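You operate a simulated robot arm through the tools that you are given. There is no shell and no other tool. Be economical: measure what you need, move in short steps, check, and stop when the job is done.

You run a simulated robot arm. Do the job below in one go: nothing can be reset, and whatever is moved stays where it is left.

TASK
Take the purple plug on the top of the service bench and put it away on the top of the side table. Then put one of the amber-side seal cartridges from the top of the service bench on the green mat. Then put the small carton from the top of the service bench on the top of the pump stand. Then fetch the white strainer cup and set it on the top of the spill kit stand. Then turn the level pointer on the near red drum to 150. Then turn the level pointer on the far red drum to 150. Then turn the level pointer on the middle blue drum to LOW. Then press the zero key two times. The order counts. Set down upright: small carton.

The check looks at the end state, three seconds after you hand in, the way a careful person would. Anything else that was tipped, shoved, dropped, spilled or broken makes it a failure. A push-on lid holds only when it is set on centred and level and pressed home; a screw cap is set on level and turned clockwise until tight.

THE ROBOT
A 6-joint arm with a fingered hand on a trunk, on a base that drives. Base frame: it is fixed to the floor where the robot stands at the start and does not move with it; the origin is under the middle of the robot, x ahead of it, y to its left, z up. Lengths are in mm, angles in degrees, forces in N, time in s.
With the tool pointing down near the work surface it reaches from about 240 to 500 mm from the robot's upright axis, wherever it stands. Its first joint turns from -166.0 to 166.0 degrees. Places, roughly: amber-side seal cartridge (2x2x5 cm) [800, -100, 900]; green mat (42x24 cm) [620, -3680, 800]; level pointer on the far red drum [8200, -1500, 800]; level pointer on the middle blue drum [7900, -2800, 800]; level pointer on the near red drum [7500, -1200, 500]; purple plug (3x3x9 cm) [500, 0, 900]; small carton [1000, 1500, 1000]; top of the pump stand (18x20 cm) [680, -2700, 400]; top of the side table [800, -6100, 700]; top of the spill kit stand (25x29 cm) [1420, 220, 560]; white strainer cup (7x7x7 cm) [3500, -100, 900]; zero key [9700, -1800, 600]. Payload 2.3 kg.
Tool frame: the origin (TCP) lies between the finger pads and is the grasp point; the fingertips stand 22 mm ahead of it; z points along the fingers, y is the line along which they close. The gripper opens to 112 mm. The gripper's body begins 60 mm behind the TCP. The gripper is a hand of 3 fingers: y runs from the thumb to the fingers, the wrist lies at [0, 0, -218] in the tool frame.
Orientation is told as [roll, pitch, yaw] about the base's x, y, z axes, in that order, counted from this pose: with the fingers straight down and closing along the base's y, the tool's x points along the base's -x, its y along +y and its z along -z.

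THE INTERFACE
- The arm moves only by the tool servo_tool. Its argument "deltas" is a list of rows, each a list of 6 numbers: the shift along the tool's x, y, z in units of 40 mm (1.0 is 40 mm), then the turn, a rotation vector about the tool's x, y, z in units of 4 degrees (1.0 is 4 degrees). In form: [[dx, dy, dz, rx, ry, rz], ...]. A call has 1 to 8 rows; each row shifts and turns the commanded pose from where the row before left it, along the tool's axes as they then stand. A call with a number of a shift or a turn outside -1 to 1 is refused whole. A row lasts 0.2 s, in which the tool goes at most 50 mm and 8.6 degrees; a call with a longer step from one row to the next is refused whole. Where a pose cannot be reached the arm comes as near as it can. A force on the tool above 40 N (or 10 N above the force at the start of the call, whichever is more), or a blocked arm, ends the call early, and 0.2 s more pass. In this call time passes only in rows, and 0.2 s behind the last. The reply holds the time, the measured pose of the TCP, the force on the tool along the base axes, the opening and the grip force, in the units named above and with some noise, with the torque about the TCP (base axes, N m) and any sound that the robot's microphone picked up, and new pictures: "show" is both (left out), scene, wrist or none.
- Cameras (640 x 400 px; columns grow to the right, rows downward): "scene" is now at [13.9, 130.1, 1592.7]; the picture's right is [-0.15, -0.99, 0.00], its down [-0.79, 0.12, -0.61] and it looks along [0.60, -0.09, -0.80] (base axes); focal length 269 px, centre (320, 200). "wrist" rides on the gripper at [66, 3, -80] in the tool frame; the picture's right is [-0.05, 1.00, 0.00], its down [-0.77, -0.04, -0.64] and it looks along [-0.64, -0.03, 0.77] (tool axes); focal length 275 px, centre (320, 200).
- slide_trunk(by): slides the trunk up (or, below 0, down) by that many mm; the arm and the scene camera ride with it, the base frame stays. It gives what a move gives, with no picture.
- roll_base(legs): drives the robot by 1 to 6 legs, each [ahead, left, turn to the left] in mm, mm and degrees, along the robot's own axes; the way and the turn of a leg run together, so that a leg with both is an arc; at most 1500 mm and 180 degrees a leg. The arm and the cameras ride along, it lands a little off, and it stops where it bumps. It gives what a move gives, and a new picture of the scene camera.
- curl_fingers(finger1, finger2, thumb_bend): sets how far each is bent, from 0 (flat) to 100 (curled in); at 30 the hand is open as for a grip, at 70 the pads meet at the TCP. One left out holds its place. A second passes; each finger stops where it meets its share of the squeeze, and holds until it gets a number again. It is the only way to open and close the hand. It gives what a move gives, with no picture; readings hold the bend of each and the force on the fingers (four entries, about 0 where the hand has none), thumb and palm.
- turn_head(pan, tilt): turns the head with the scene camera to pan (to the left, within 155 degrees either way) and tilt (down, from -29 to 69), counted from straight ahead of the robot. It gives what a move gives, and a new picture of the scene camera.
- locate(camera, pixels): for up to 12 pixels [column, row] of the newest picture of that camera ("zoom" is the newest enlarged one), the place [x, y, z] in the base frame of the surface seen there, good to about 2 mm. The clock stands still meanwhile.
- zoom(camera, box): a new picture of the part [left, top, right, bottom] of that camera's present view, enlarged. The clock stands still meanwhile.
- finish_job(): hands the job in; it is judged then, once.

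Go step by step. Measure first, check grasps and placings, and put right what went wrong. The budget is 124 turns and 260 pictures, counting those below and the enlarged ones. Unless the task says otherwise, let go and move clear before handing in.

The tools are called after "Request:" as name(argument=value, ...) on one line, values as JSON. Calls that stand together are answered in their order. servo_tool: Moves the arm, as the interface text tells. Its arguments: {"type":"object","properties":{"deltas":{"type":"array"},"show":{"type":"string","enum":["both","scene","wrist","none"]}},"required":["deltas"]} The other tools are called the same way: slide_trunk (by) slides the trunk up or down; curl_fingers (finger1, finger2, thumb_bend) moves the fingers one by one; roll_base (legs) drives the base; turn_head (pan, tilt) turns the head that bears the scene camera; locate (camera, pixels) gives the place of the surface under pixels of a picture; zoom (camera, box) takes an enlarged picture of a part of a camera's view; finish_job () hands the job in.

At the start:

```text
t: 0.0
tcp_pos: [335.2, -6.8, 1127.4]
orientation: [-0.1, 0.0, -0.1]
contact_force: [-0.6, 0.3, 0.2]
ft_torque: [-0.03, 0.0, -0.03]
width: 111.8
gripper_force: 0.0
shape: jaw
bend: [30.0, 30.0, 30.0]
finger forces: [0.1, 0.0, 0.0, 0.0, 0.0, 0.1]
trunk travel left (down, up): [-525.0, 65.0]
robot x, y, heading: [-1.8, -1.0, -0.1]
head pan, tilt: [-8.4, 52.7]
```

scene: 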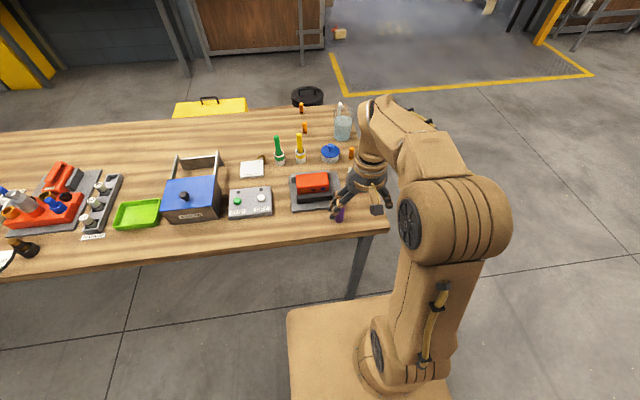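
wrist: 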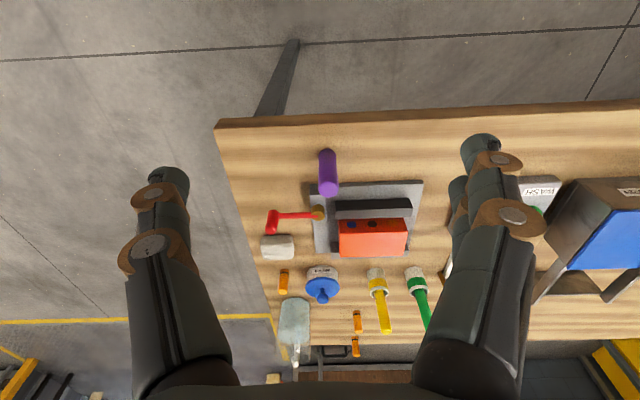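

The wrist view shows the purple plug at (328,172) and three amber cartridges at (284,280), (358,320), (355,345). I'll measure these first.

Request:
locate(camera="wrist", pixels=[[328, 155], [328, 172], [328, 188], [284, 272], [284, 285], [358, 322], [355, 345], [240, 150], [292, 247], [330, 190], [370, 240]])

Request:
zoom(camera="wrist", box=[220, 120, 440, 360])

Request:
zoom(camera="scene", box=[220, 80, 400, 230])

```text
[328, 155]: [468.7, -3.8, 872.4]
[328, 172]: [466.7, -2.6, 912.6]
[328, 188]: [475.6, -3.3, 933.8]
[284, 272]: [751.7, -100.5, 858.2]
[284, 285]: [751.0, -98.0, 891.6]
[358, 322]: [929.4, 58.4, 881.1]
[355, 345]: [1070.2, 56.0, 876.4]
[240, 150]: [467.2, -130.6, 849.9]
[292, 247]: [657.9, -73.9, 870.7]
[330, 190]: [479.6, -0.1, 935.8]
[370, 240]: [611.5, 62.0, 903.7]
```

```text
1.67 times, centred on (330, 240) of wrist
```

zoom: 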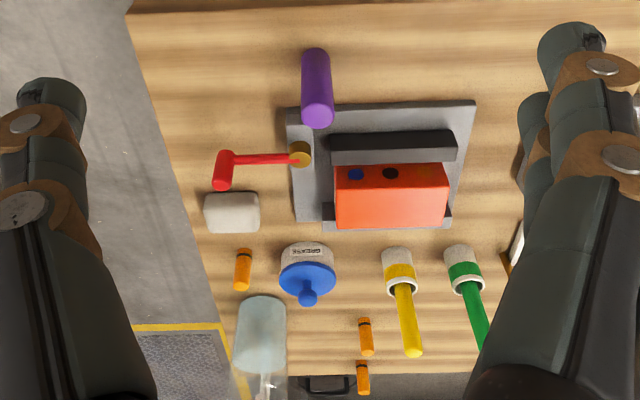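

```text
2.67 times, centred on (310, 155) of scene
```

zoom: 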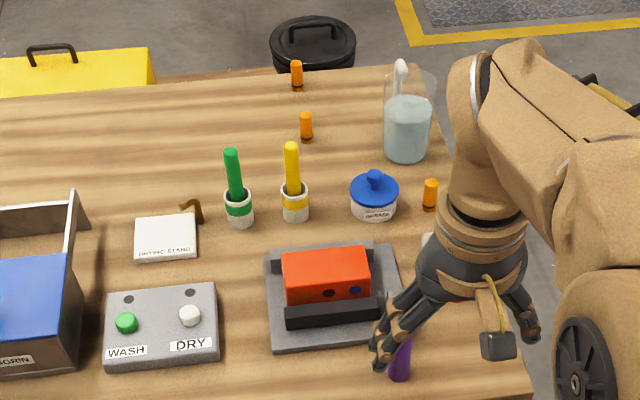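

The plug stands upright, centred near (482,-3), top at about 936. I'll check the lever beside it before going down.

Request:
locate(camera="wrist", pixels=[[272, 222], [295, 215], [318, 213], [318, 190], [315, 200], [270, 205], [345, 205], [450, 180], [480, 150], [323, 180], [335, 180]])

Request:
servo_tool(deltas=[[-1, 0, 0, 0, 0, 0], [-1, 0, 0, 0, 0, 0], [-0.9, 0.1, 0.5, 0, 0, 0], [-0.77, 0, 0.8, 0, 0, 0], [0, 0, 0.8, 0, 0, 0]])

```text
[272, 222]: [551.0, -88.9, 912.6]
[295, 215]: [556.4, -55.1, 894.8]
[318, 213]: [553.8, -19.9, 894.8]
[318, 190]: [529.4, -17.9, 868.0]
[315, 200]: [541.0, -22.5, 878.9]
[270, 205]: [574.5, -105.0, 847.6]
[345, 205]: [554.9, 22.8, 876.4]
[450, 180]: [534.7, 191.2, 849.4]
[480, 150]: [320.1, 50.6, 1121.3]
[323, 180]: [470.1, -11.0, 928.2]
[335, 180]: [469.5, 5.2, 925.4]
```

```text
t: 1.2
tcp_pos: [483.3, -4.2, 1044.8]
orientation: [0.0, -0.1, -0.1]
contact_force: [-0.4, -0.2, 0.4]
ft_torque: [0.02, 0.02, -0.03]
width: 111.9
gripper_force: 0.0
shape: jaw
bend: [30.0, 30.0, 30.0]
finger forces: [0.1, 0.0, 0.2, 0.0, 0.1, 0.1]
trunk travel left (down, up): [-525.0, 65.0]
robot x, y, heading: [1.9, -2.9, 0.0]
head pan, tilt: [-8.4, 52.7]
```

scene: 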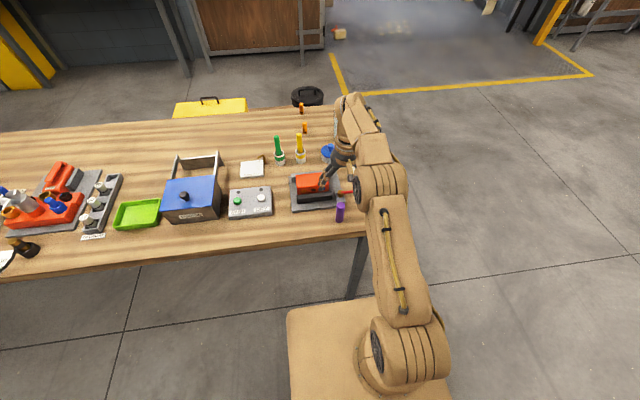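
wrist: 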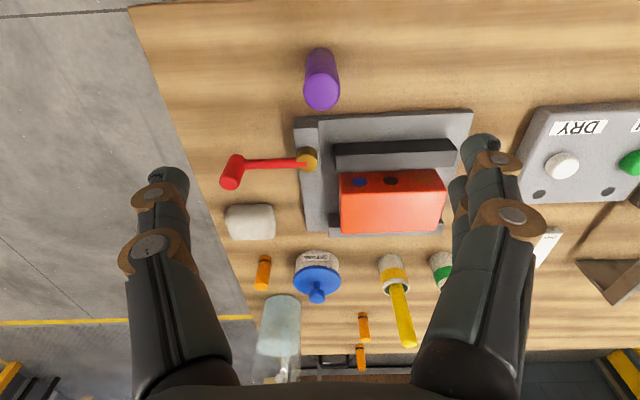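

The plug top sits at (322,92), matching the predicted alignment. Descending to grip height.

Request:
servo_tool(deltas=[[0, 0, 1, 0, 0, 0], [0, 0, 1, 0, 0, 0], [0, 0, 0.8, 0, 0, 0], [0, 0, 0.7, 0, 0, 0]], show="wrist")

```text
t: 2.2
tcp_pos: [482.3, -1.1, 902.8]
orientation: [0.1, -0.2, -0.1]
contact_force: [0.2, -0.7, -0.3]
ft_torque: [-0.02, 0.0, -0.01]
width: 111.9
gripper_force: 0.1
shape: jaw
bend: [30.0, 30.0, 30.0]
finger forces: [0.1, 0.0, 0.0, 0.0, 0.0, 0.0]
trunk travel left (down, up): [-525.0, 65.0]
robot x, y, heading: [1.5, -1.5, 0.3]
head pan, tilt: [-8.4, 52.7]
```

wrist: 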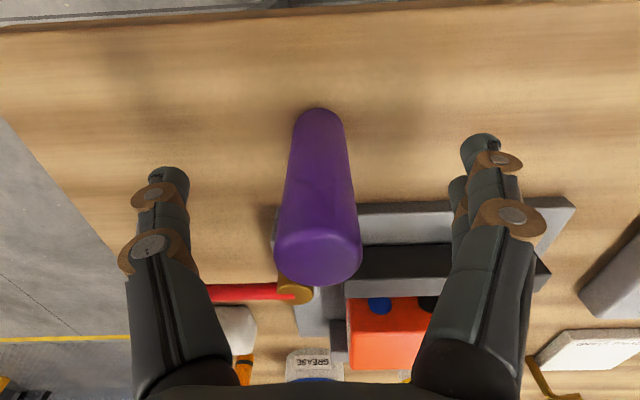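

The plug is between the fingers. Closing.

Request:
curl_fingers(finger1=70, finger2=70, thumb_bend=70)

Request:
servo_tool(deltas=[[0, 0, -0.7, 0, 0, 0], [0, 0, -1, 0, 0, 0], [0, 0, -1, 0, 0, 0], [0, 0, -1, 0, 0, 0], [0.6, 0, -0.8, 0, 0, 0], [1, 0, -0.5, 0, 0, 0], [1, 0, 0, 0, 0, 0], [1, 0, 0, 0, 0, 0]])

Request:
turn_head(pan=-70, tilt=20)

```text
t: 3.2
tcp_pos: [483.3, -2.4, 903.0]
orientation: [0.0, 0.1, -0.1]
contact_force: [-0.7, 0.1, 0.5]
ft_torque: [0.01, 0.01, 0.0]
width: 20.2
gripper_force: 7.8
shape: fingers
bend: [63.0, 65.0, 66.0]
finger forces: [4.8, 2.8, 0.0, 0.1, 7.4, 0.0]
trunk travel left (down, up): [-525.0, 65.0]
robot x, y, heading: [1.7, 0.3, -0.2]
head pan, tilt: [-8.4, 52.7]
```

```text
t: 5.0
tcp_pos: [339.6, -0.9, 1104.0]
orientation: [0.1, -0.2, -0.2]
contact_force: [0.3, -0.1, -0.2]
ft_torque: [0.03, 0.01, -0.02]
width: 19.7
gripper_force: 7.6
shape: fingers
bend: [63.0, 66.0, 66.0]
finger forces: [4.9, 3.2, 0.0, 0.0, 7.2, 0.1]
trunk travel left (down, up): [-525.0, 65.0]
robot x, y, heading: [-3.3, -1.0, -0.3]
head pan, tilt: [-8.4, 52.7]
```

scene: 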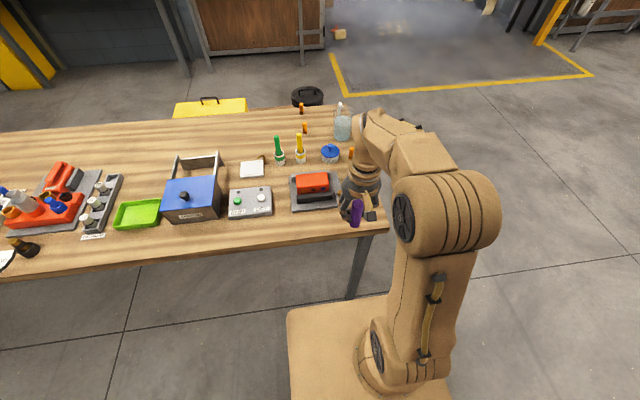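
wrist: 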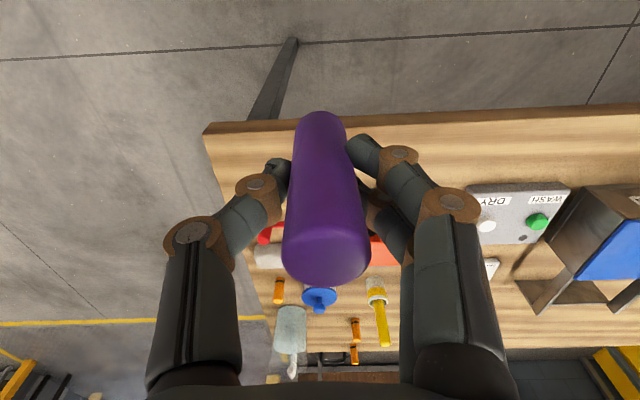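

```text
t: 6.3
tcp_pos: [341.2, -0.7, 1104.1]
orientation: [-0.1, 0.0, -0.2]
contact_force: [0.5, -0.3, -0.5]
ft_torque: [-0.02, 0.01, 0.01]
width: 19.9
gripper_force: 7.5
shape: fingers
bend: [63.0, 66.0, 66.0]
finger forces: [5.0, 3.1, 0.1, 0.0, 7.2, 0.0]
trunk travel left (down, up): [-525.0, 65.0]
robot x, y, heading: [1.1, 0.7, 0.2]
head pan, tilt: [-70.0, 20.0]
```

scene: 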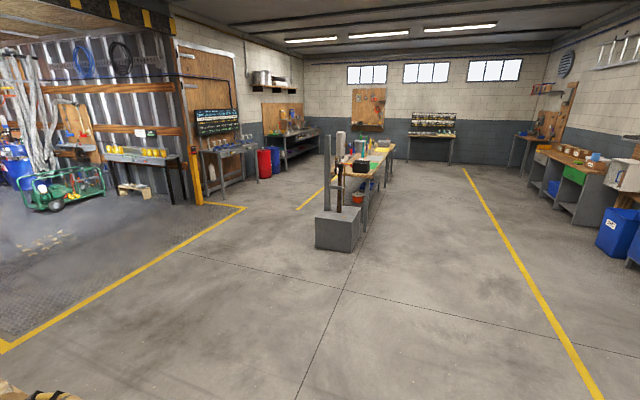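

The plug is lifted and held. Now I measure what lies toward the side table: pump stand (338,215), the bench at (370,155) and beyond.

Request:
locate(camera="scene", pixels=[[338, 214], [318, 248], [350, 250], [360, 170], [392, 150], [372, 190], [430, 133], [412, 160], [455, 160], [285, 140], [320, 147], [520, 400]])

Request:
zoom(camera="scene", box=[300, 100, 480, 260])

```text
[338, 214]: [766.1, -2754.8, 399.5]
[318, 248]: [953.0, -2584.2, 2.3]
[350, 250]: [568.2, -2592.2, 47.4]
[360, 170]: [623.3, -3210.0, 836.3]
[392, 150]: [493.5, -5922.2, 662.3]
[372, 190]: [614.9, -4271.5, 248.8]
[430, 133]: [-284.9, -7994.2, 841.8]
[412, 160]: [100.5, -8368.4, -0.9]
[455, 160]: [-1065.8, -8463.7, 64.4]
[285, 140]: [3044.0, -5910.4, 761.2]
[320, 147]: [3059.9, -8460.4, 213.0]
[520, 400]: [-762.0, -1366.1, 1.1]
```

```text
2.50 times, centred on (390, 180) of scene
```

zoom: 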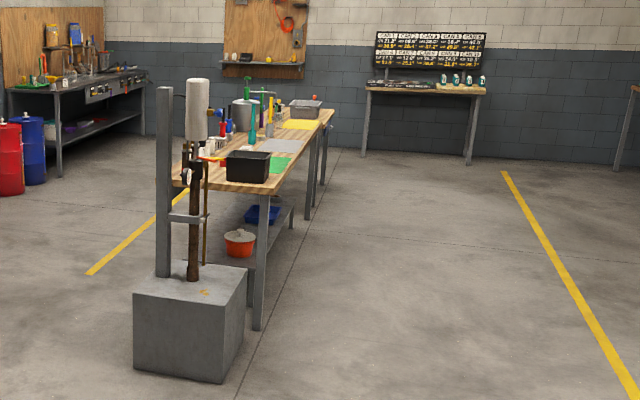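

The path along x≈-150 to y≈-6000 is clear floor. Driving sideways, keeping the heading.

Request:
roll_base(legs=[[-150, 0, 0], [0, -1500, 0], [0, -1500, 0], [0, -1500, 0], [0, -1500, 0]])

Request:
turn_head(pan=-15, tilt=42)

```text
t: 35.6
tcp_pos: [-95.8, -5988.7, 1104.6]
orientation: [0.2, -0.1, -6.3]
contact_force: [-0.5, -0.1, -0.3]
ft_torque: [0.01, 0.0, 0.04]
width: 19.8
gripper_force: 7.9
shape: fingers
bend: [63.0, 66.0, 66.0]
finger forces: [5.1, 3.2, 0.0, 0.0, 7.1, 0.0]
trunk travel left (down, up): [-525.0, 65.0]
robot x, y, heading: [-431.2, -5954.2, -6.4]
head pan, tilt: [-70.0, 20.0]
```

scene: 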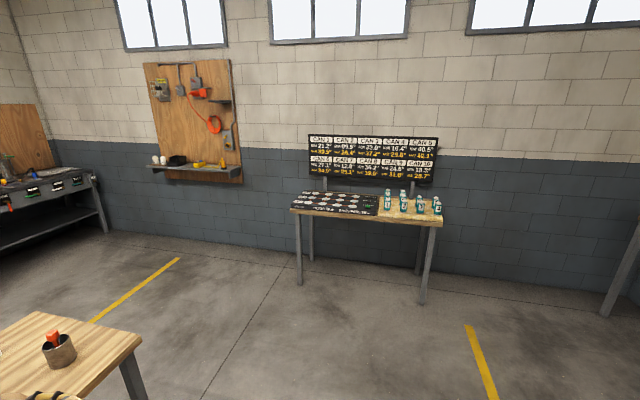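

```text
t: 36.9
tcp_pos: [-96.1, -5988.5, 1104.0]
orientation: [0.0, 0.0, -6.4]
contact_force: [-0.3, 0.3, -1.2]
ft_torque: [-0.02, 0.01, 0.02]
width: 20.1
gripper_force: 7.6
shape: fingers
bend: [63.0, 66.0, 66.0]
finger forces: [5.2, 3.1, 0.0, 0.0, 7.2, 0.0]
trunk travel left (down, up): [-525.0, 65.0]
robot x, y, heading: [-435.0, -5951.9, -6.6]
head pan, tilt: [-15.0, 42.0]
```

scene: 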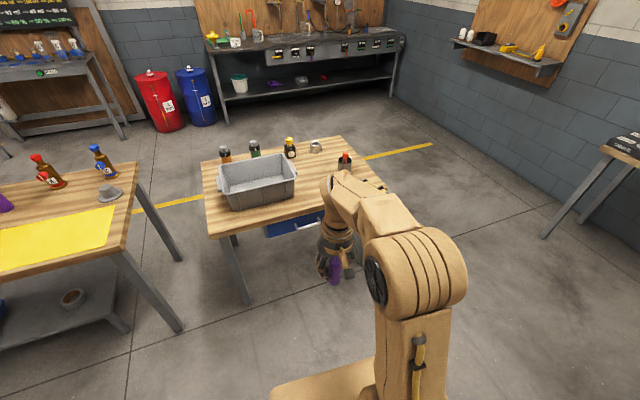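

The side table is the wooden one at (290,185) with a grey bin; there is free top near (330,190). Measuring it.

Request:
locate(camera="scene", pixels=[[210, 235], [205, 165], [345, 140], [310, 170], [315, 190], [308, 206], [345, 160], [316, 146], [385, 187], [235, 207], [293, 190], [300, 218]])

Request:
zoom(camera="scene", box=[190, 120, 400, 260])

```text
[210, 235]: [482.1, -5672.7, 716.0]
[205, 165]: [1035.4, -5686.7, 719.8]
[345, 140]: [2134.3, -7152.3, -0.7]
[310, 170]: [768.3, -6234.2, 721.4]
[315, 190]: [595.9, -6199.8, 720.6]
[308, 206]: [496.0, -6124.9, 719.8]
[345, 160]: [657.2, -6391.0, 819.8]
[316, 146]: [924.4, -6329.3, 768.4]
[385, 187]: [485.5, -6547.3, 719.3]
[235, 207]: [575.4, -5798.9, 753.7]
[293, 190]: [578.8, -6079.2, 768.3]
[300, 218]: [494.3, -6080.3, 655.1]
```

```text
2.86 times, centred on (295, 190) of scene
```

zoom: 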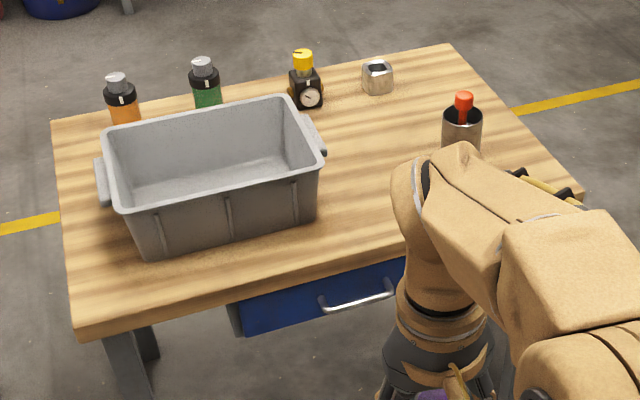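

Request:
locate(camera="scene", pixels=[[320, 372], [340, 385], [275, 390], [360, 362]])

```text
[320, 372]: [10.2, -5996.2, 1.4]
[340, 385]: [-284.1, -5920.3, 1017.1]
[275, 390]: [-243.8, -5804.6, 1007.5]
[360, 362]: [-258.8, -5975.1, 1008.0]
```

Nothing blocks; the base deck reaches about 180 mm ahead of the axis. Straightening and driving up to the gap between the bin (edge y≈-6100) and the can (y≈-6390).

Request:
roll_base(legs=[[0, 0, 6.5], [0, -287, 0], [590, 0, 0]])

Request:
slide_trunk(by=-130)

Request:
turn_head(pan=0, tilt=55)

```text
t: 42.4
tcp_pos: [508.8, -6222.6, 1104.1]
orientation: [0.1, 0.1, 0.9]
contact_force: [1.0, -0.2, 0.7]
ft_torque: [-0.01, 0.02, -0.02]
width: 20.2
gripper_force: 7.4
shape: fingers
bend: [63.0, 66.0, 66.0]
finger forces: [5.2, 3.2, 0.0, 0.0, 7.2, 0.1]
trunk travel left (down, up): [-525.0, 65.0]
robot x, y, heading: [172.1, -6227.6, 0.7]
head pan, tilt: [-15.0, 42.0]
```

scene: 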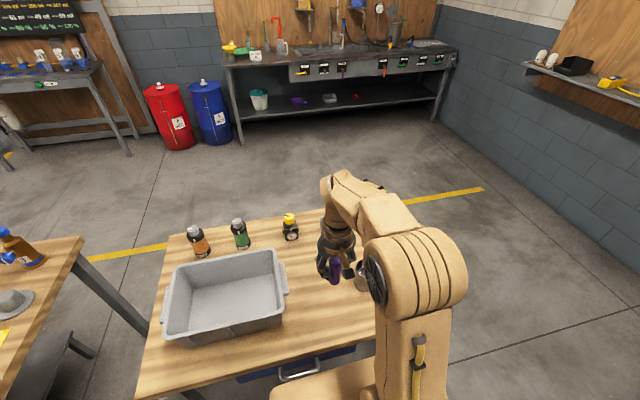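

```text
t: 44.0
tcp_pos: [509.1, -6221.4, 973.9]
orientation: [0.0, 0.0, 0.9]
contact_force: [-0.6, -0.7, -0.6]
ft_torque: [0.01, -0.02, -0.02]
width: 20.0
gripper_force: 8.0
shape: fingers
bend: [63.0, 66.0, 66.0]
finger forces: [5.1, 3.2, 0.0, 0.0, 7.2, 0.0]
trunk travel left (down, up): [-395.0, 195.0]
robot x, y, heading: [168.2, -6229.6, 0.9]
head pan, tilt: [-15.0, 42.0]
```

```text
t: 44.7
tcp_pos: [508.7, -6222.6, 975.0]
orientation: [0.0, 0.0, 1.0]
contact_force: [-0.2, 0.3, -0.7]
ft_torque: [0.0, -0.01, 0.0]
width: 19.9
gripper_force: 7.5
shape: fingers
bend: [63.0, 66.0, 66.0]
finger forces: [5.0, 3.2, 0.0, 0.0, 7.1, 0.0]
trunk travel left (down, up): [-395.0, 195.0]
robot x, y, heading: [169.7, -6228.1, 1.1]
head pan, tilt: [0.0, 55.0]
```

scene: 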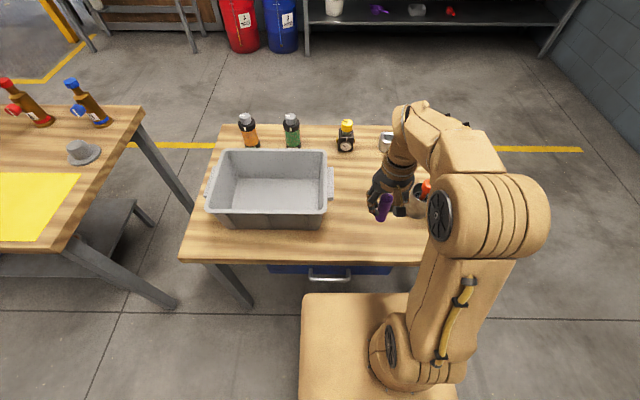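

TCP is at (509,-6222,975) holding the plug over the gap. Moving ahead 90 mm and descending to just above contact.

Request:
servo_tool(deltas=[[-1, -0.1, 0.3, 0, 0, 0], [-0.9, -0.1, 0.6, 0, 0, 0], [-0.3, -0.05, 1, 0, 0, 0], [0, 0, 1, 0, 0, 0], [0, 0, 1, 0, 0, 0], [0, 0, 0.7, 0, 0, 0], [0, 0, 0.25, 0, 0, 0]])

```text
t: 46.3
tcp_pos: [595.8, -6232.6, 779.1]
orientation: [0.1, -0.2, 0.7]
contact_force: [-0.8, -0.9, -0.3]
ft_torque: [0.0, -0.03, 0.01]
width: 20.1
gripper_force: 7.8
shape: fingers
bend: [63.0, 66.0, 66.0]
finger forces: [5.0, 3.2, 0.0, 0.0, 7.0, 0.1]
trunk travel left (down, up): [-395.0, 195.0]
robot x, y, heading: [171.4, -6226.0, 1.1]
head pan, tilt: [0.0, 55.0]
```

scene: 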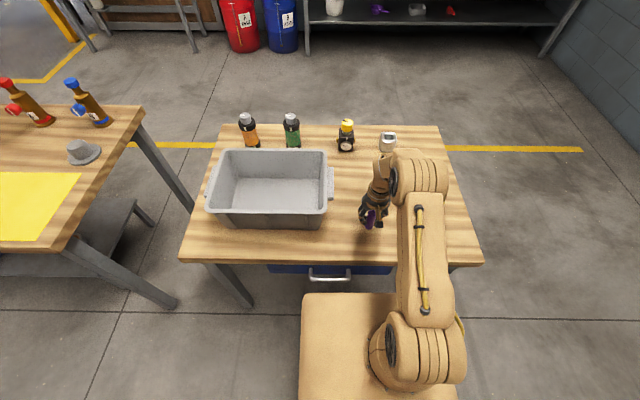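
wrist: 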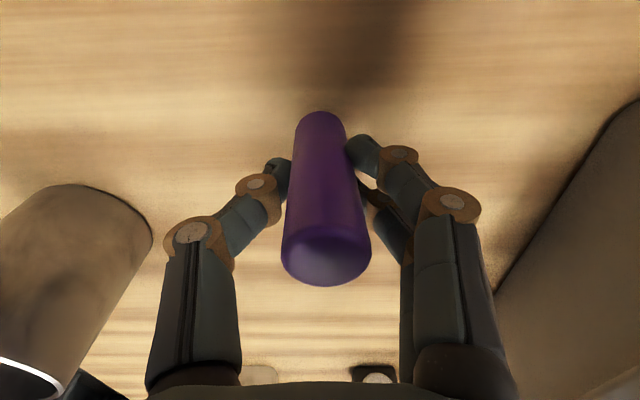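

About 5 mm above contact, clear of the can and bin. Lowering the last bit, then releasing.

Request:
servo_tool(deltas=[[0, 0, 0.1, 0, 0, 0], [0, 0, 0.04, 0, 0, 0]], show="none")

Request:
curl_fingers(finger1=30, finger2=30, thumb_bend=30)

Request:
servo_tool(deltas=[[0, 0, -1, 0, 0, 0], [0, 0, -1, 0, 0, 0], [0, 0, -1, 0, 0, 0], [0, 0, -1, 0, 0, 0], [0.5, 0, -1, 0, 0, 0], [1, 0, -0.5, 0, 0, 0], [1, 0, 0, 0, 0, 0]])

```text
t: 46.9
tcp_pos: [597.1, -6232.7, 773.1]
orientation: [0.2, 0.1, 0.9]
contact_force: [0.5, -0.1, 0.0]
ft_torque: [-0.03, -0.02, -0.02]
width: 20.1
gripper_force: 7.3
shape: fingers
bend: [63.0, 66.0, 66.0]
finger forces: [5.1, 3.3, 0.0, 0.1, 7.0, 0.1]
trunk travel left (down, up): [-395.0, 195.0]
robot x, y, heading: [169.5, -6228.4, 0.8]
head pan, tilt: [0.0, 55.0]
```

```text
t: 47.9
tcp_pos: [597.5, -6230.8, 774.1]
orientation: [0.0, 0.0, 0.9]
contact_force: [0.1, -0.1, 0.3]
ft_torque: [0.03, -0.01, -0.03]
width: 111.1
gripper_force: 0.1
shape: fingers
bend: [30.0, 30.0, 30.0]
finger forces: [0.0, 0.0, 0.0, 0.0, 0.0, 0.0]
trunk travel left (down, up): [-395.0, 195.0]
robot x, y, heading: [167.4, -6226.7, 0.7]
head pan, tilt: [0.0, 55.0]
```

```text
t: 49.5
tcp_pos: [496.0, -6231.3, 993.1]
orientation: [0.1, -0.1, 0.9]
contact_force: [-0.1, 0.2, -0.7]
ft_torque: [0.02, 0.01, 0.05]
width: 111.1
gripper_force: 0.0
shape: fingers
bend: [30.0, 30.0, 30.0]
finger forces: [0.1, 0.0, 0.0, 0.0, 0.0, 0.0]
trunk travel left (down, up): [-395.0, 195.0]
robot x, y, heading: [166.7, -6226.8, 0.6]
head pan, tilt: [0.0, 55.0]
```

scene: 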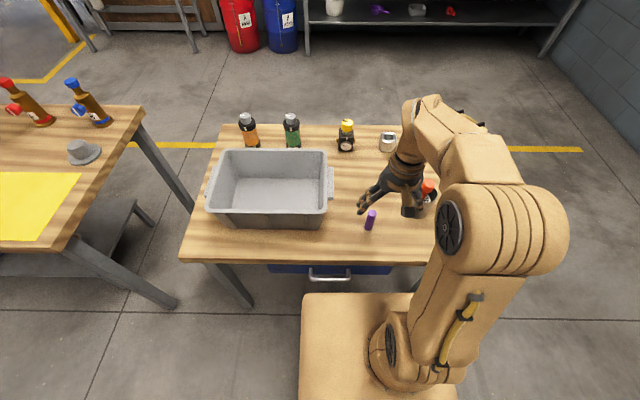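
wrist: 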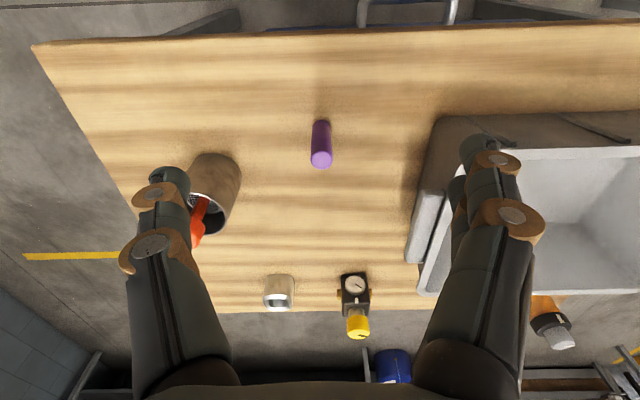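

The plug stands upright at (321,145) in the wrist view and the hand is clear. Backing off and driving to the right end of the service bench for the cartridge near (1072,56).

Request:
roll_base(legs=[[-650, 0, -0.7], [0, 1500, 0], [0, 1500, 0], [0, 1500, 0], [0, 1100, 0]])

Request:
slide_trunk(by=130)

```text
t: 79.3
tcp_pos: [35.5, -657.8, 992.6]
orientation: [0.1, 0.0, -1.9]
contact_force: [0.1, -0.6, 0.2]
ft_torque: [0.01, 0.03, -0.03]
width: 111.1
gripper_force: 0.0
shape: fingers
bend: [30.0, 30.0, 30.0]
finger forces: [0.0, 0.1, 0.0, 0.1, 0.0, 0.0]
trunk travel left (down, up): [-395.0, 195.0]
robot x, y, heading: [-289.0, -642.6, -2.0]
head pan, tilt: [0.0, 55.0]
```

scene: 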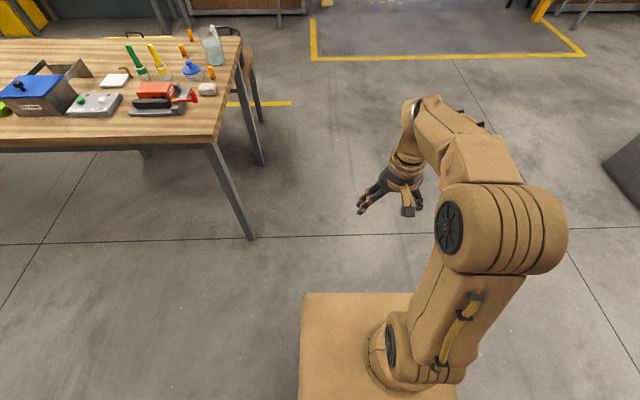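

```text
t: 80.9
tcp_pos: [35.7, -657.5, 1121.7]
orientation: [0.1, 0.1, -2.0]
contact_force: [0.6, 0.3, 0.0]
ft_torque: [0.01, -0.02, -0.01]
width: 111.3
gripper_force: 0.1
shape: fingers
bend: [30.0, 30.0, 30.0]
finger forces: [0.1, 0.0, 0.1, 0.0, 0.1, 0.0]
trunk travel left (down, up): [-525.0, 65.0]
robot x, y, heading: [-292.5, -640.3, -1.9]
head pan, tilt: [0.0, 55.0]
```

The bench end and free floor are as expected. Driving along the end to x≈1075 and turning left to face it.

Request:
roll_base(legs=[[0, 0, 1.9], [1366, 0, 0], [0, 0, 90], [120, 0, 0]])

Request:
zoom(camera="wrist", box=[0, 0, 640, 400])

```text
t: 92.7
tcp_pos: [1046.6, -175.1, 1121.9]
orientation: [-0.1, 0.1, 91.4]
contact_force: [0.2, -0.6, 0.1]
ft_torque: [-0.04, 0.02, -0.02]
width: 111.5
gripper_force: 0.1
shape: fingers
bend: [30.0, 30.0, 30.0]
finger forces: [0.0, 0.1, 0.0, 0.0, 0.1, 0.1]
trunk travel left (down, up): [-525.0, 65.0]
robot x, y, heading: [1047.4, -505.6, 91.4]
head pan, tilt: [0.0, 55.0]
```

scene: 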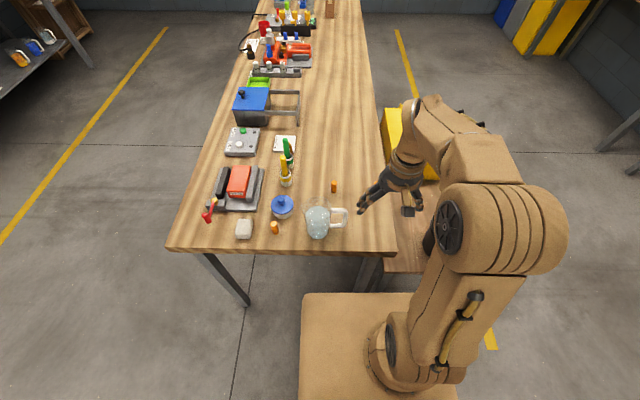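

```text
1.00 times, centred on (320, 200) of wrist (not enlarged: the box is as wide or as high as the picture)
```

zoom: 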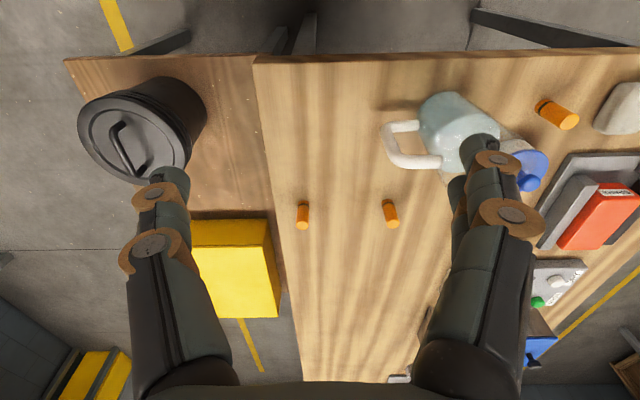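

Two cartridges at (303,215) and (391,213) are well isolated; the pitcher handle is at (405,145). Locating them.

Request:
locate(camera="wrist", pixels=[[302, 206], [304, 225], [391, 204], [393, 223], [385, 140], [410, 125], [262, 120], [280, 240], [150, 60], [220, 180], [220, 90]])

Request:
zoom(camera="wrist", box=[250, 150, 450, 275])

```text
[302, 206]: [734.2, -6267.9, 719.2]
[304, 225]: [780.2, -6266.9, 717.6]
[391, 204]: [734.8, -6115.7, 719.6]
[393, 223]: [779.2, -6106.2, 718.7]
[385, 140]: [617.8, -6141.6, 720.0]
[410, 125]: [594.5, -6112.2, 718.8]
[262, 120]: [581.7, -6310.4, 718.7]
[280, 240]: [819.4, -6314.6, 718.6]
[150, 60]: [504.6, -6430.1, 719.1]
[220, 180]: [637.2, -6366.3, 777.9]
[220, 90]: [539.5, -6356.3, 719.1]
```

```text
3.20 times, centred on (350, 212) of wrist
```

zoom: 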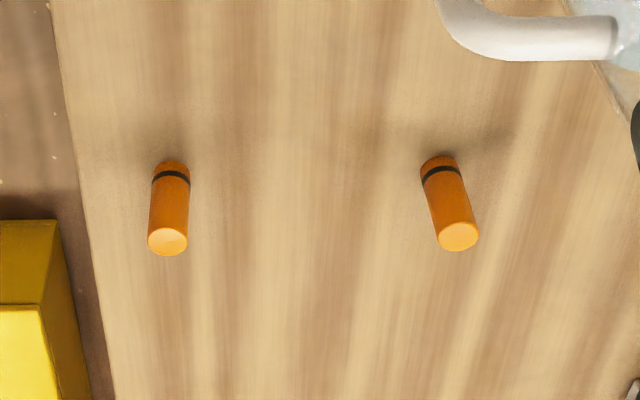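

That used the stale wrist picture; using the enlarged one.

Request:
locate(camera="zoom", pixels=[[170, 190], [166, 241], [168, 220], [172, 163], [443, 185], [459, 235], [452, 215], [437, 157], [520, 45], [70, 150], [30, 250]])

```text
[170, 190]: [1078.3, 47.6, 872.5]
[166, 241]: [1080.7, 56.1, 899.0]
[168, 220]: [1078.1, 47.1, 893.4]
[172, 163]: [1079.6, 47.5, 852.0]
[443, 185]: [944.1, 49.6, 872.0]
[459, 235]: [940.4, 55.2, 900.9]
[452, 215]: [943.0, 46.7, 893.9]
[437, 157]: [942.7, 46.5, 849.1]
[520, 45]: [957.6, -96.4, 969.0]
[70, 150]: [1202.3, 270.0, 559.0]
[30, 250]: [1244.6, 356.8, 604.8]
```

The cartridge is at (1079.5,57), z 850–900. Reach is too long from here, so I drive 130 mm closer and align.

Request:
roll_base(legs=[[0, 0, -1.4], [130, -30, 0]])

```text
t: 94.3
tcp_pos: [1085.8, -46.7, 1121.4]
orientation: [0.1, 0.0, 89.9]
contact_force: [0.7, -0.5, -0.5]
ft_torque: [0.01, -0.01, 0.0]
width: 111.2
gripper_force: 0.0
shape: fingers
bend: [30.0, 30.0, 30.0]
finger forces: [0.1, 0.1, 0.0, 0.0, 0.0, 0.0]
trunk travel left (down, up): [-525.0, 65.0]
robot x, y, heading: [1078.6, -373.2, 89.9]
head pan, tilt: [0.0, 55.0]
```

scene: 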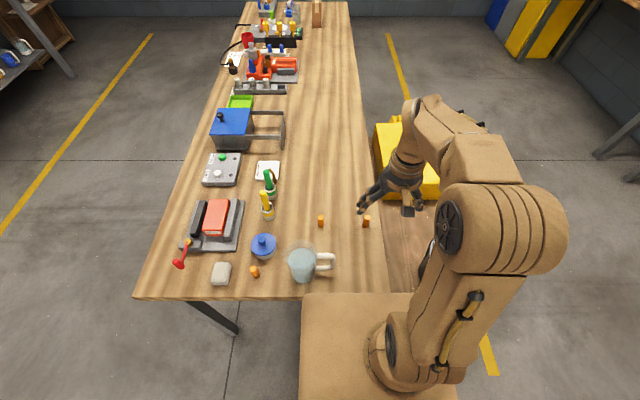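

Moving over the cartridge and down to z≈960 first.

Request:
servo_tool(deltas=[[-0.9, 0.15, 0.5, 0, 0, 0], [-0.9, 0, 0.6, 0, 0, 0], [-0.8, 0, 0.7, 0, 0, 0], [0, 0, 1, 0, 0, 0], [0, 0, 1, 0, 0, 0], [0, 0, 0.4, 0, 0, 0]], show="wrist")

```text
t: 95.7
tcp_pos: [1079.6, 55.2, 953.8]
orientation: [0.0, -0.2, 89.9]
contact_force: [0.1, 1.1, 1.2]
ft_torque: [0.03, -0.02, -0.03]
width: 110.9
gripper_force: 0.1
shape: fingers
bend: [30.0, 30.0, 30.0]
finger forces: [0.0, 0.0, 0.0, 0.1, 0.0, 0.0]
trunk travel left (down, up): [-525.0, 65.0]
robot x, y, heading: [1078.7, -375.6, 90.2]
head pan, tilt: [0.0, 55.0]
```

wrist: 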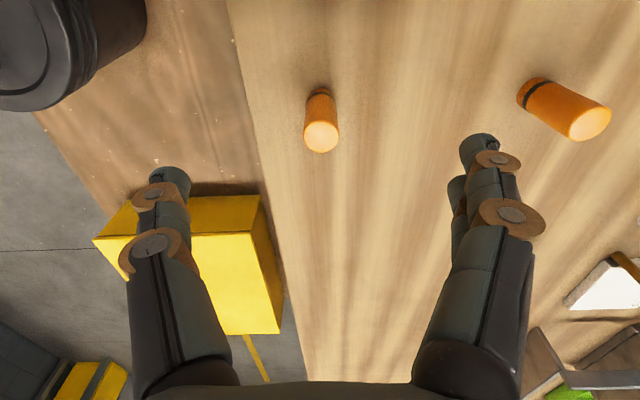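

Aligned. Descending and gripping.

Request:
servo_tool(deltas=[[0, 0, 1, 0, 0, 0], [0, 0, 0.85, 0, 0, 0]], show="wrist")

Request:
curl_fingers(finger1=70, finger2=70, thumb_bend=70)

Request:
servo_tool(deltas=[[0, 0, -1, 0, 0, 0], [0, 0, -1, 0, 0, 0], [0, 0, -1, 0, 0, 0], [0, 0, -1, 0, 0, 0], [0.7, 0, -0.9, 0, 0, 0], [1, 0, -0.5, 0, 0, 0], [1, 0, 0, 0, 0, 0]], show="wrist")

```text
t: 96.3
tcp_pos: [1083.6, 56.6, 879.0]
orientation: [0.2, -0.1, 89.8]
contact_force: [1.0, 0.6, 0.2]
ft_torque: [0.02, -0.03, 0.01]
width: 111.1
gripper_force: 0.1
shape: fingers
bend: [30.0, 30.0, 30.0]
finger forces: [0.1, 0.0, 0.0, 0.0, 0.1, 0.1]
trunk travel left (down, up): [-525.0, 65.0]
robot x, y, heading: [1076.7, -373.9, 89.9]
head pan, tilt: [0.0, 55.0]
```

wrist: 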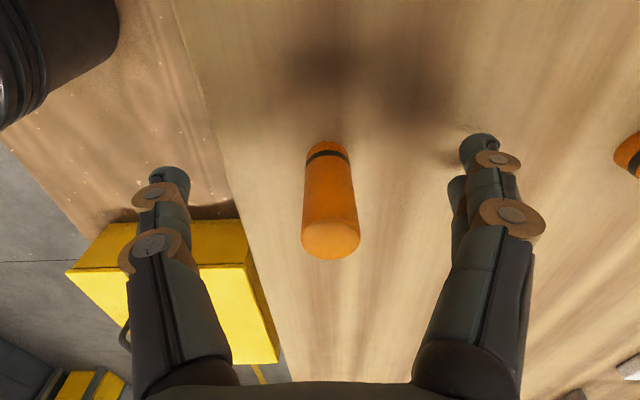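

```text
t: 97.3
tcp_pos: [1081.5, 56.7, 879.4]
orientation: [0.1, 0.1, 89.8]
contact_force: [0.4, 0.2, -0.3]
ft_torque: [0.04, 0.02, -0.03]
width: 13.0
gripper_force: 5.2
shape: fingers
bend: [66.0, 66.0, 67.0]
finger forces: [2.5, 2.7, 0.1, 0.0, 5.2, 0.0]
trunk travel left (down, up): [-525.0, 65.0]
robot x, y, heading: [1074.8, -374.1, 90.1]
head pan, tilt: [0.0, 55.0]
```

```text
t: 98.9
tcp_pos: [1080.1, -48.6, 1097.1]
orientation: [-0.1, -0.1, 89.9]
contact_force: [1.0, 0.4, 0.0]
ft_torque: [0.02, 0.02, 0.03]
width: 12.8
gripper_force: 5.7
shape: fingers
bend: [66.0, 66.0, 67.0]
finger forces: [2.9, 3.3, 0.1, 0.1, 4.9, 0.1]
trunk travel left (down, up): [-525.0, 65.0]
robot x, y, heading: [1077.8, -372.2, 89.7]
head pan, tilt: [0.0, 55.0]
```

wrist: 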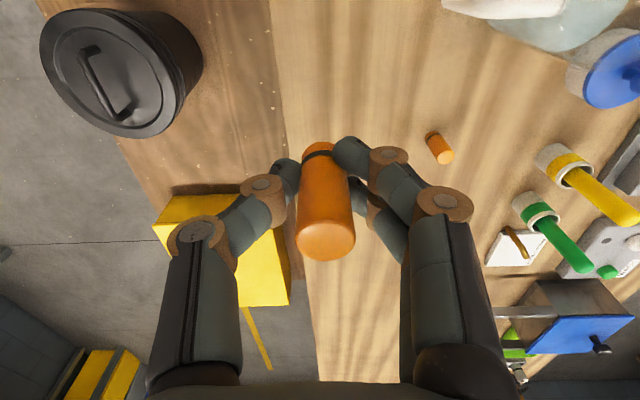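

The cartridge is held. Driving back around to the green mat bench, staying at x≈-300.

Request:
roll_base(legs=[[-270, 0, 0], [0, 1400, 0], [0, 0, -90], [0, -1500, 0], [0, -1500, 0]])

Request:
turn_head(pan=0, tilt=35)

```text
t: 125.0
tcp_pos: [282.9, -3568.4, 1096.5]
orientation: [0.2, -0.1, 5.7]
contact_force: [0.0, -0.1, -0.9]
ft_torque: [0.01, -0.02, 0.02]
width: 12.8
gripper_force: 6.4
shape: fingers
bend: [66.0, 66.0, 67.0]
finger forces: [2.7, 3.3, 0.0, 0.0, 4.9, 0.0]
trunk travel left (down, up): [-525.0, 65.0]
robot x, y, heading: [-41.1, -3597.9, 5.8]
head pan, tilt: [0.0, 55.0]
```

scene: 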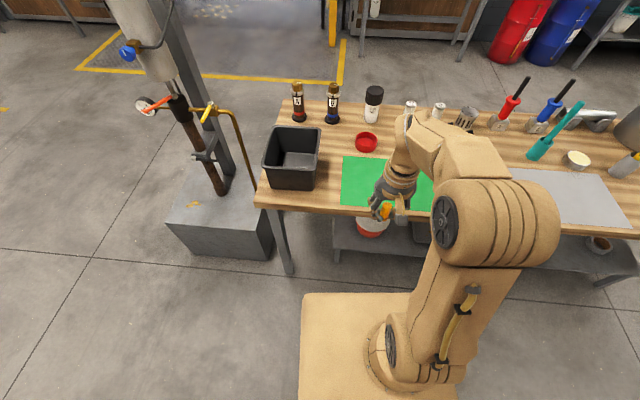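

```text
t: 125.8
tcp_pos: [283.1, -3568.5, 1097.1]
orientation: [-0.1, -0.1, 5.8]
contact_force: [0.1, -0.2, 0.1]
ft_torque: [-0.01, 0.0, 0.0]
width: 12.4
gripper_force: 5.5
shape: fingers
bend: [66.0, 66.0, 67.0]
finger forces: [2.9, 3.3, 0.1, 0.0, 4.9, 0.0]
trunk travel left (down, up): [-525.0, 65.0]
robot x, y, heading: [-39.4, -3594.5, 5.6]
head pan, tilt: [0.0, 35.0]
```

scene: 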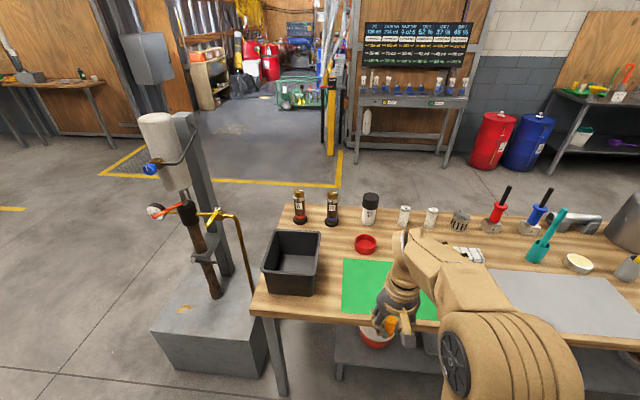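

The green mat is at (370,285) and the pump stand top at (195,300). Measuring both.

Request:
locate(camera="scene", pixels=[[345, 262], [345, 310], [390, 265], [365, 285], [262, 308], [190, 308], [157, 330], [265, 330], [210, 290], [230, 275], [178, 290], [250, 300]])

Request:
zoom(camera="scene", box=[120, 200, 440, 400])

```text
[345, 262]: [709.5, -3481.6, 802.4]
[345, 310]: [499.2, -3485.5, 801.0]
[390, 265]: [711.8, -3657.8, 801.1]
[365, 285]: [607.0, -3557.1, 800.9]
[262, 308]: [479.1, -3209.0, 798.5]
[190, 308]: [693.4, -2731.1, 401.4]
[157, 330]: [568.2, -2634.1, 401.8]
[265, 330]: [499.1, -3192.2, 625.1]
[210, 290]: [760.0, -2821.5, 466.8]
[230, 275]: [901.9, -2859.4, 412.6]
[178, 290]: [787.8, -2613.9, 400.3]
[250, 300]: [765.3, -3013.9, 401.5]
```

```text
2.00 times, centred on (280, 300) of scene
```

zoom: 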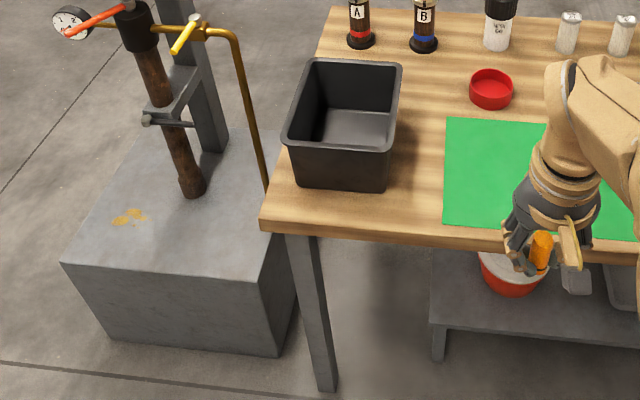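

Straightening and approaching so the mat centre is 430 mm ahead; lowering the trunk 50.

Request:
roll_base(legs=[[0, 0, -5.7], [205, -55, 0]])

Request:
slide_trunk(by=-50)

```text
t: 128.0
tcp_pos: [497.4, -3654.7, 1097.4]
orientation: [0.0, 0.0, 0.3]
contact_force: [0.1, -0.2, -1.1]
ft_torque: [0.0, 0.01, 0.01]
width: 12.7
gripper_force: 5.8
shape: fingers
bend: [66.0, 66.0, 67.0]
finger forces: [2.8, 3.3, 0.0, 0.1, 4.9, 0.0]
trunk travel left (down, up): [-525.0, 65.0]
robot x, y, heading: [166.9, -3650.8, 0.7]
head pan, tilt: [0.0, 35.0]
```

scene: 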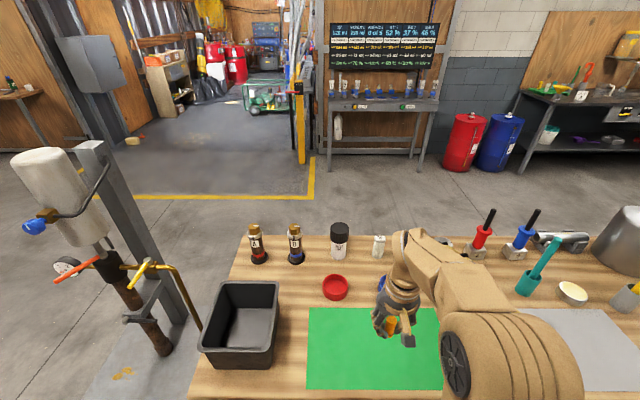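

```text
t: 128.9
tcp_pos: [497.4, -3655.5, 1047.4]
orientation: [0.1, -0.1, 0.4]
contact_force: [0.6, -0.4, 0.3]
ft_torque: [-0.01, -0.01, -0.02]
width: 12.8
gripper_force: 4.9
shape: fingers
bend: [66.0, 66.0, 67.0]
finger forces: [2.7, 3.3, 0.0, 0.1, 4.9, 0.0]
trunk travel left (down, up): [-475.0, 115.0]
robot x, y, heading: [170.1, -3658.6, 0.2]
head pan, tilt: [0.0, 35.0]
```

Request:
servo_tool(deltas=[[-0.9, 0, 0.5, 0, 0, 0], [-0.9, 0, 0.6, 0, 0, 0], [-0.8, 0, 0.8, 0, 0, 0], [0, 0, 1, 0, 0, 0], [0, 0, 1, 0, 0, 0], [0, 0, 0.9, 0, 0, 0], [0, 0, 0.5, 0, 0, 0]], show="wrist")

```text
t: 130.5
tcp_pos: [604.1, -3654.1, 837.3]
orientation: [0.1, 0.0, 0.3]
contact_force: [0.5, 0.1, 0.0]
ft_torque: [0.01, 0.01, 0.01]
width: 12.4
gripper_force: 5.7
shape: fingers
bend: [67.0, 66.0, 67.0]
finger forces: [2.9, 3.4, 0.0, 0.1, 4.6, 0.0]
trunk travel left (down, up): [-475.0, 115.0]
robot x, y, heading: [171.7, -3652.9, 0.4]
head pan, tilt: [0.0, 35.0]
```

wrist: 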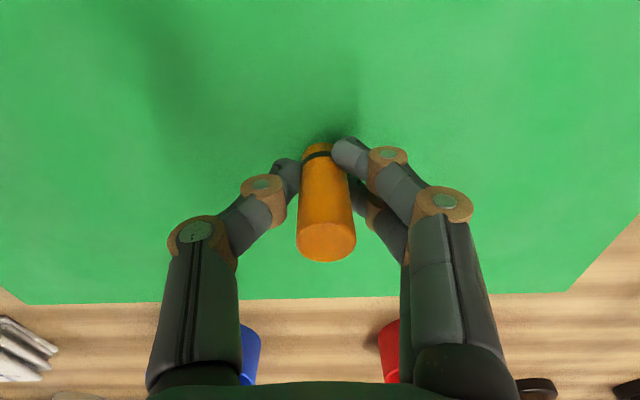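

About 7 mm above contact over the mat. Lowering, releasing, and rising.

Request:
servo_tool(deltas=[[0, 0, 0.13, 0, 0, 0], [0, 0, 0.05, 0, 0, 0]], show="none")

Request:
curl_fingers(finger1=30, finger2=30, thumb_bend=30)

Request:
servo_tool(deltas=[[0, 0, -1, 0, 0, 0], [0, 0, -1, 0, 0, 0], [0, 0, -1, 0, 0, 0], [0, 0, -1, 0, 0, 0], [0.8, 0, -0.9, 0, 0, 0], [0.9, 0, -0.5, 0, 0, 0], [0.9, 0, 0, 0, 0, 0]], show="wrist")

```text
t: 131.1
tcp_pos: [603.5, -3653.1, 828.2]
orientation: [-0.1, -0.1, 0.3]
contact_force: [0.6, 0.0, 1.4]
ft_torque: [0.02, -0.02, 0.02]
width: 12.0
gripper_force: 6.1
shape: fingers
bend: [67.0, 66.0, 67.0]
finger forces: [3.0, 3.8, 0.0, 0.0, 5.2, 0.0]
trunk travel left (down, up): [-475.0, 115.0]
robot x, y, heading: [173.4, -3652.0, 0.5]
head pan, tilt: [0.0, 35.0]
```

```text
t: 132.1
tcp_pos: [602.9, -3654.4, 827.5]
orientation: [0.0, 0.0, 0.3]
contact_force: [-0.2, 0.1, -0.6]
ft_torque: [0.01, -0.03, 0.03]
width: 110.9
gripper_force: 0.2
shape: fingers
bend: [30.0, 30.0, 30.0]
finger forces: [0.2, 0.0, 0.1, 0.0, 0.0, 0.0]
trunk travel left (down, up): [-475.0, 115.0]
robot x, y, heading: [167.9, -3654.7, 0.2]
head pan, tilt: [0.0, 35.0]
```

```text
t: 133.7
tcp_pos: [496.7, -3654.5, 1043.0]
orientation: [-0.1, -0.1, 0.3]
contact_force: [-0.5, 0.3, -0.1]
ft_torque: [-0.01, -0.03, -0.01]
width: 111.2
gripper_force: 0.0
shape: fingers
bend: [30.0, 30.0, 30.0]
finger forces: [0.1, 0.1, 0.1, 0.0, 0.0, 0.0]
trunk travel left (down, up): [-475.0, 115.0]
robot x, y, heading: [170.9, -3656.4, 0.6]
head pan, tilt: [0.0, 35.0]
```

wrist: 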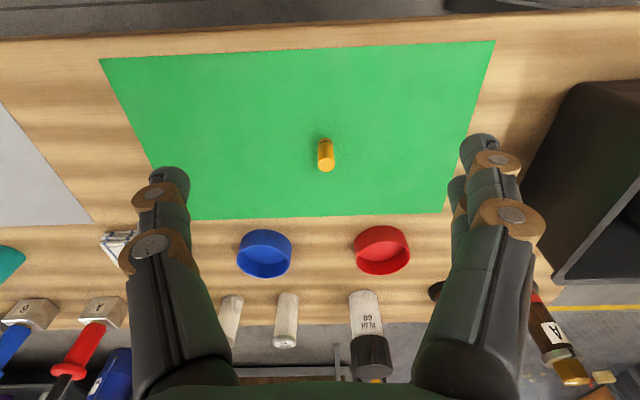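

The cartridge stands on the mat at (325,155). Next the small carton at the far left of the service bench; driving there and looking.

Request:
roll_base(legs=[[-600, 0, -0.4], [0, 1500, 0], [0, 1500, 0], [0, 1500, 0], [0, 500, 0]])

Request:
slide_trunk(by=60)

Request:
turn_head(pan=20, tilt=32)

```text
t: 160.7
tcp_pos: [-187.6, 1350.2, 1043.7]
orientation: [0.0, 0.0, 3.2]
contact_force: [-0.4, 0.4, -0.2]
ft_torque: [0.02, -0.01, -0.01]
width: 111.4
gripper_force: 0.1
shape: fingers
bend: [30.0, 30.0, 30.0]
finger forces: [0.0, 0.0, 0.0, 0.0, 0.1, 0.0]
trunk travel left (down, up): [-475.0, 115.0]
robot x, y, heading: [-516.8, 1333.6, 3.0]
head pan, tilt: [0.0, 35.0]
```

scene: 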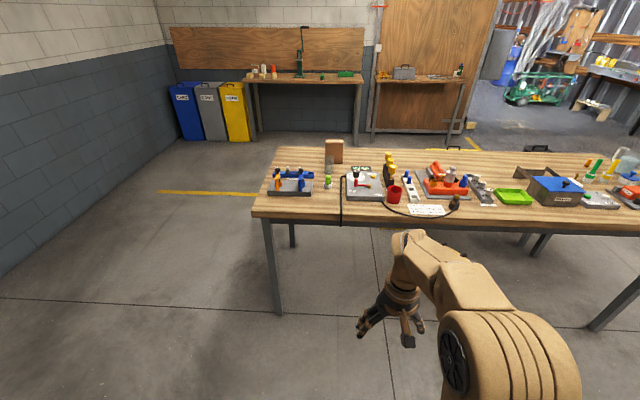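

```text
t: 161.7
tcp_pos: [-185.3, 1349.1, 1104.0]
orientation: [-0.1, -0.1, 3.1]
contact_force: [0.5, -0.5, 0.1]
ft_torque: [-0.03, 0.02, -0.01]
width: 111.1
gripper_force: 0.0
shape: fingers
bend: [30.0, 30.0, 30.0]
finger forces: [0.0, 0.0, 0.0, 0.0, 0.0, 0.0]
trunk travel left (down, up): [-535.0, 55.0]
robot x, y, heading: [-513.8, 1335.5, 3.1]
head pan, tilt: [0.0, 35.0]
```

```text
t: 162.5
tcp_pos: [-187.4, 1350.0, 1103.3]
orientation: [0.1, -0.1, 3.2]
contact_force: [0.3, 0.9, 0.0]
ft_torque: [0.0, 0.01, 0.0]
width: 111.0
gripper_force: 0.0
shape: fingers
bend: [30.0, 30.0, 30.0]
finger forces: [0.1, 0.0, 0.1, 0.1, 0.1, 0.1]
trunk travel left (down, up): [-535.0, 55.0]
robot x, y, heading: [-515.0, 1331.9, 3.5]
head pan, tilt: [20.0, 32.0]
```

scene: 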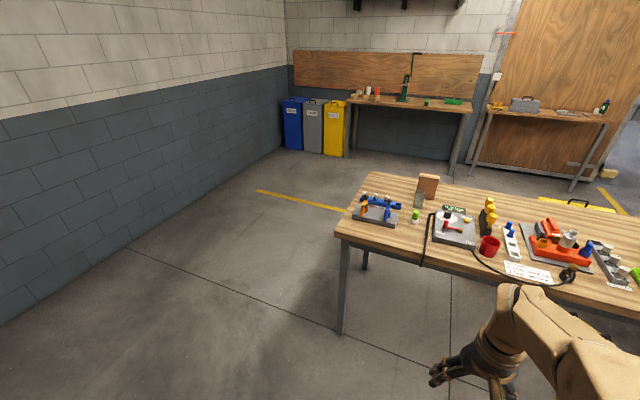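

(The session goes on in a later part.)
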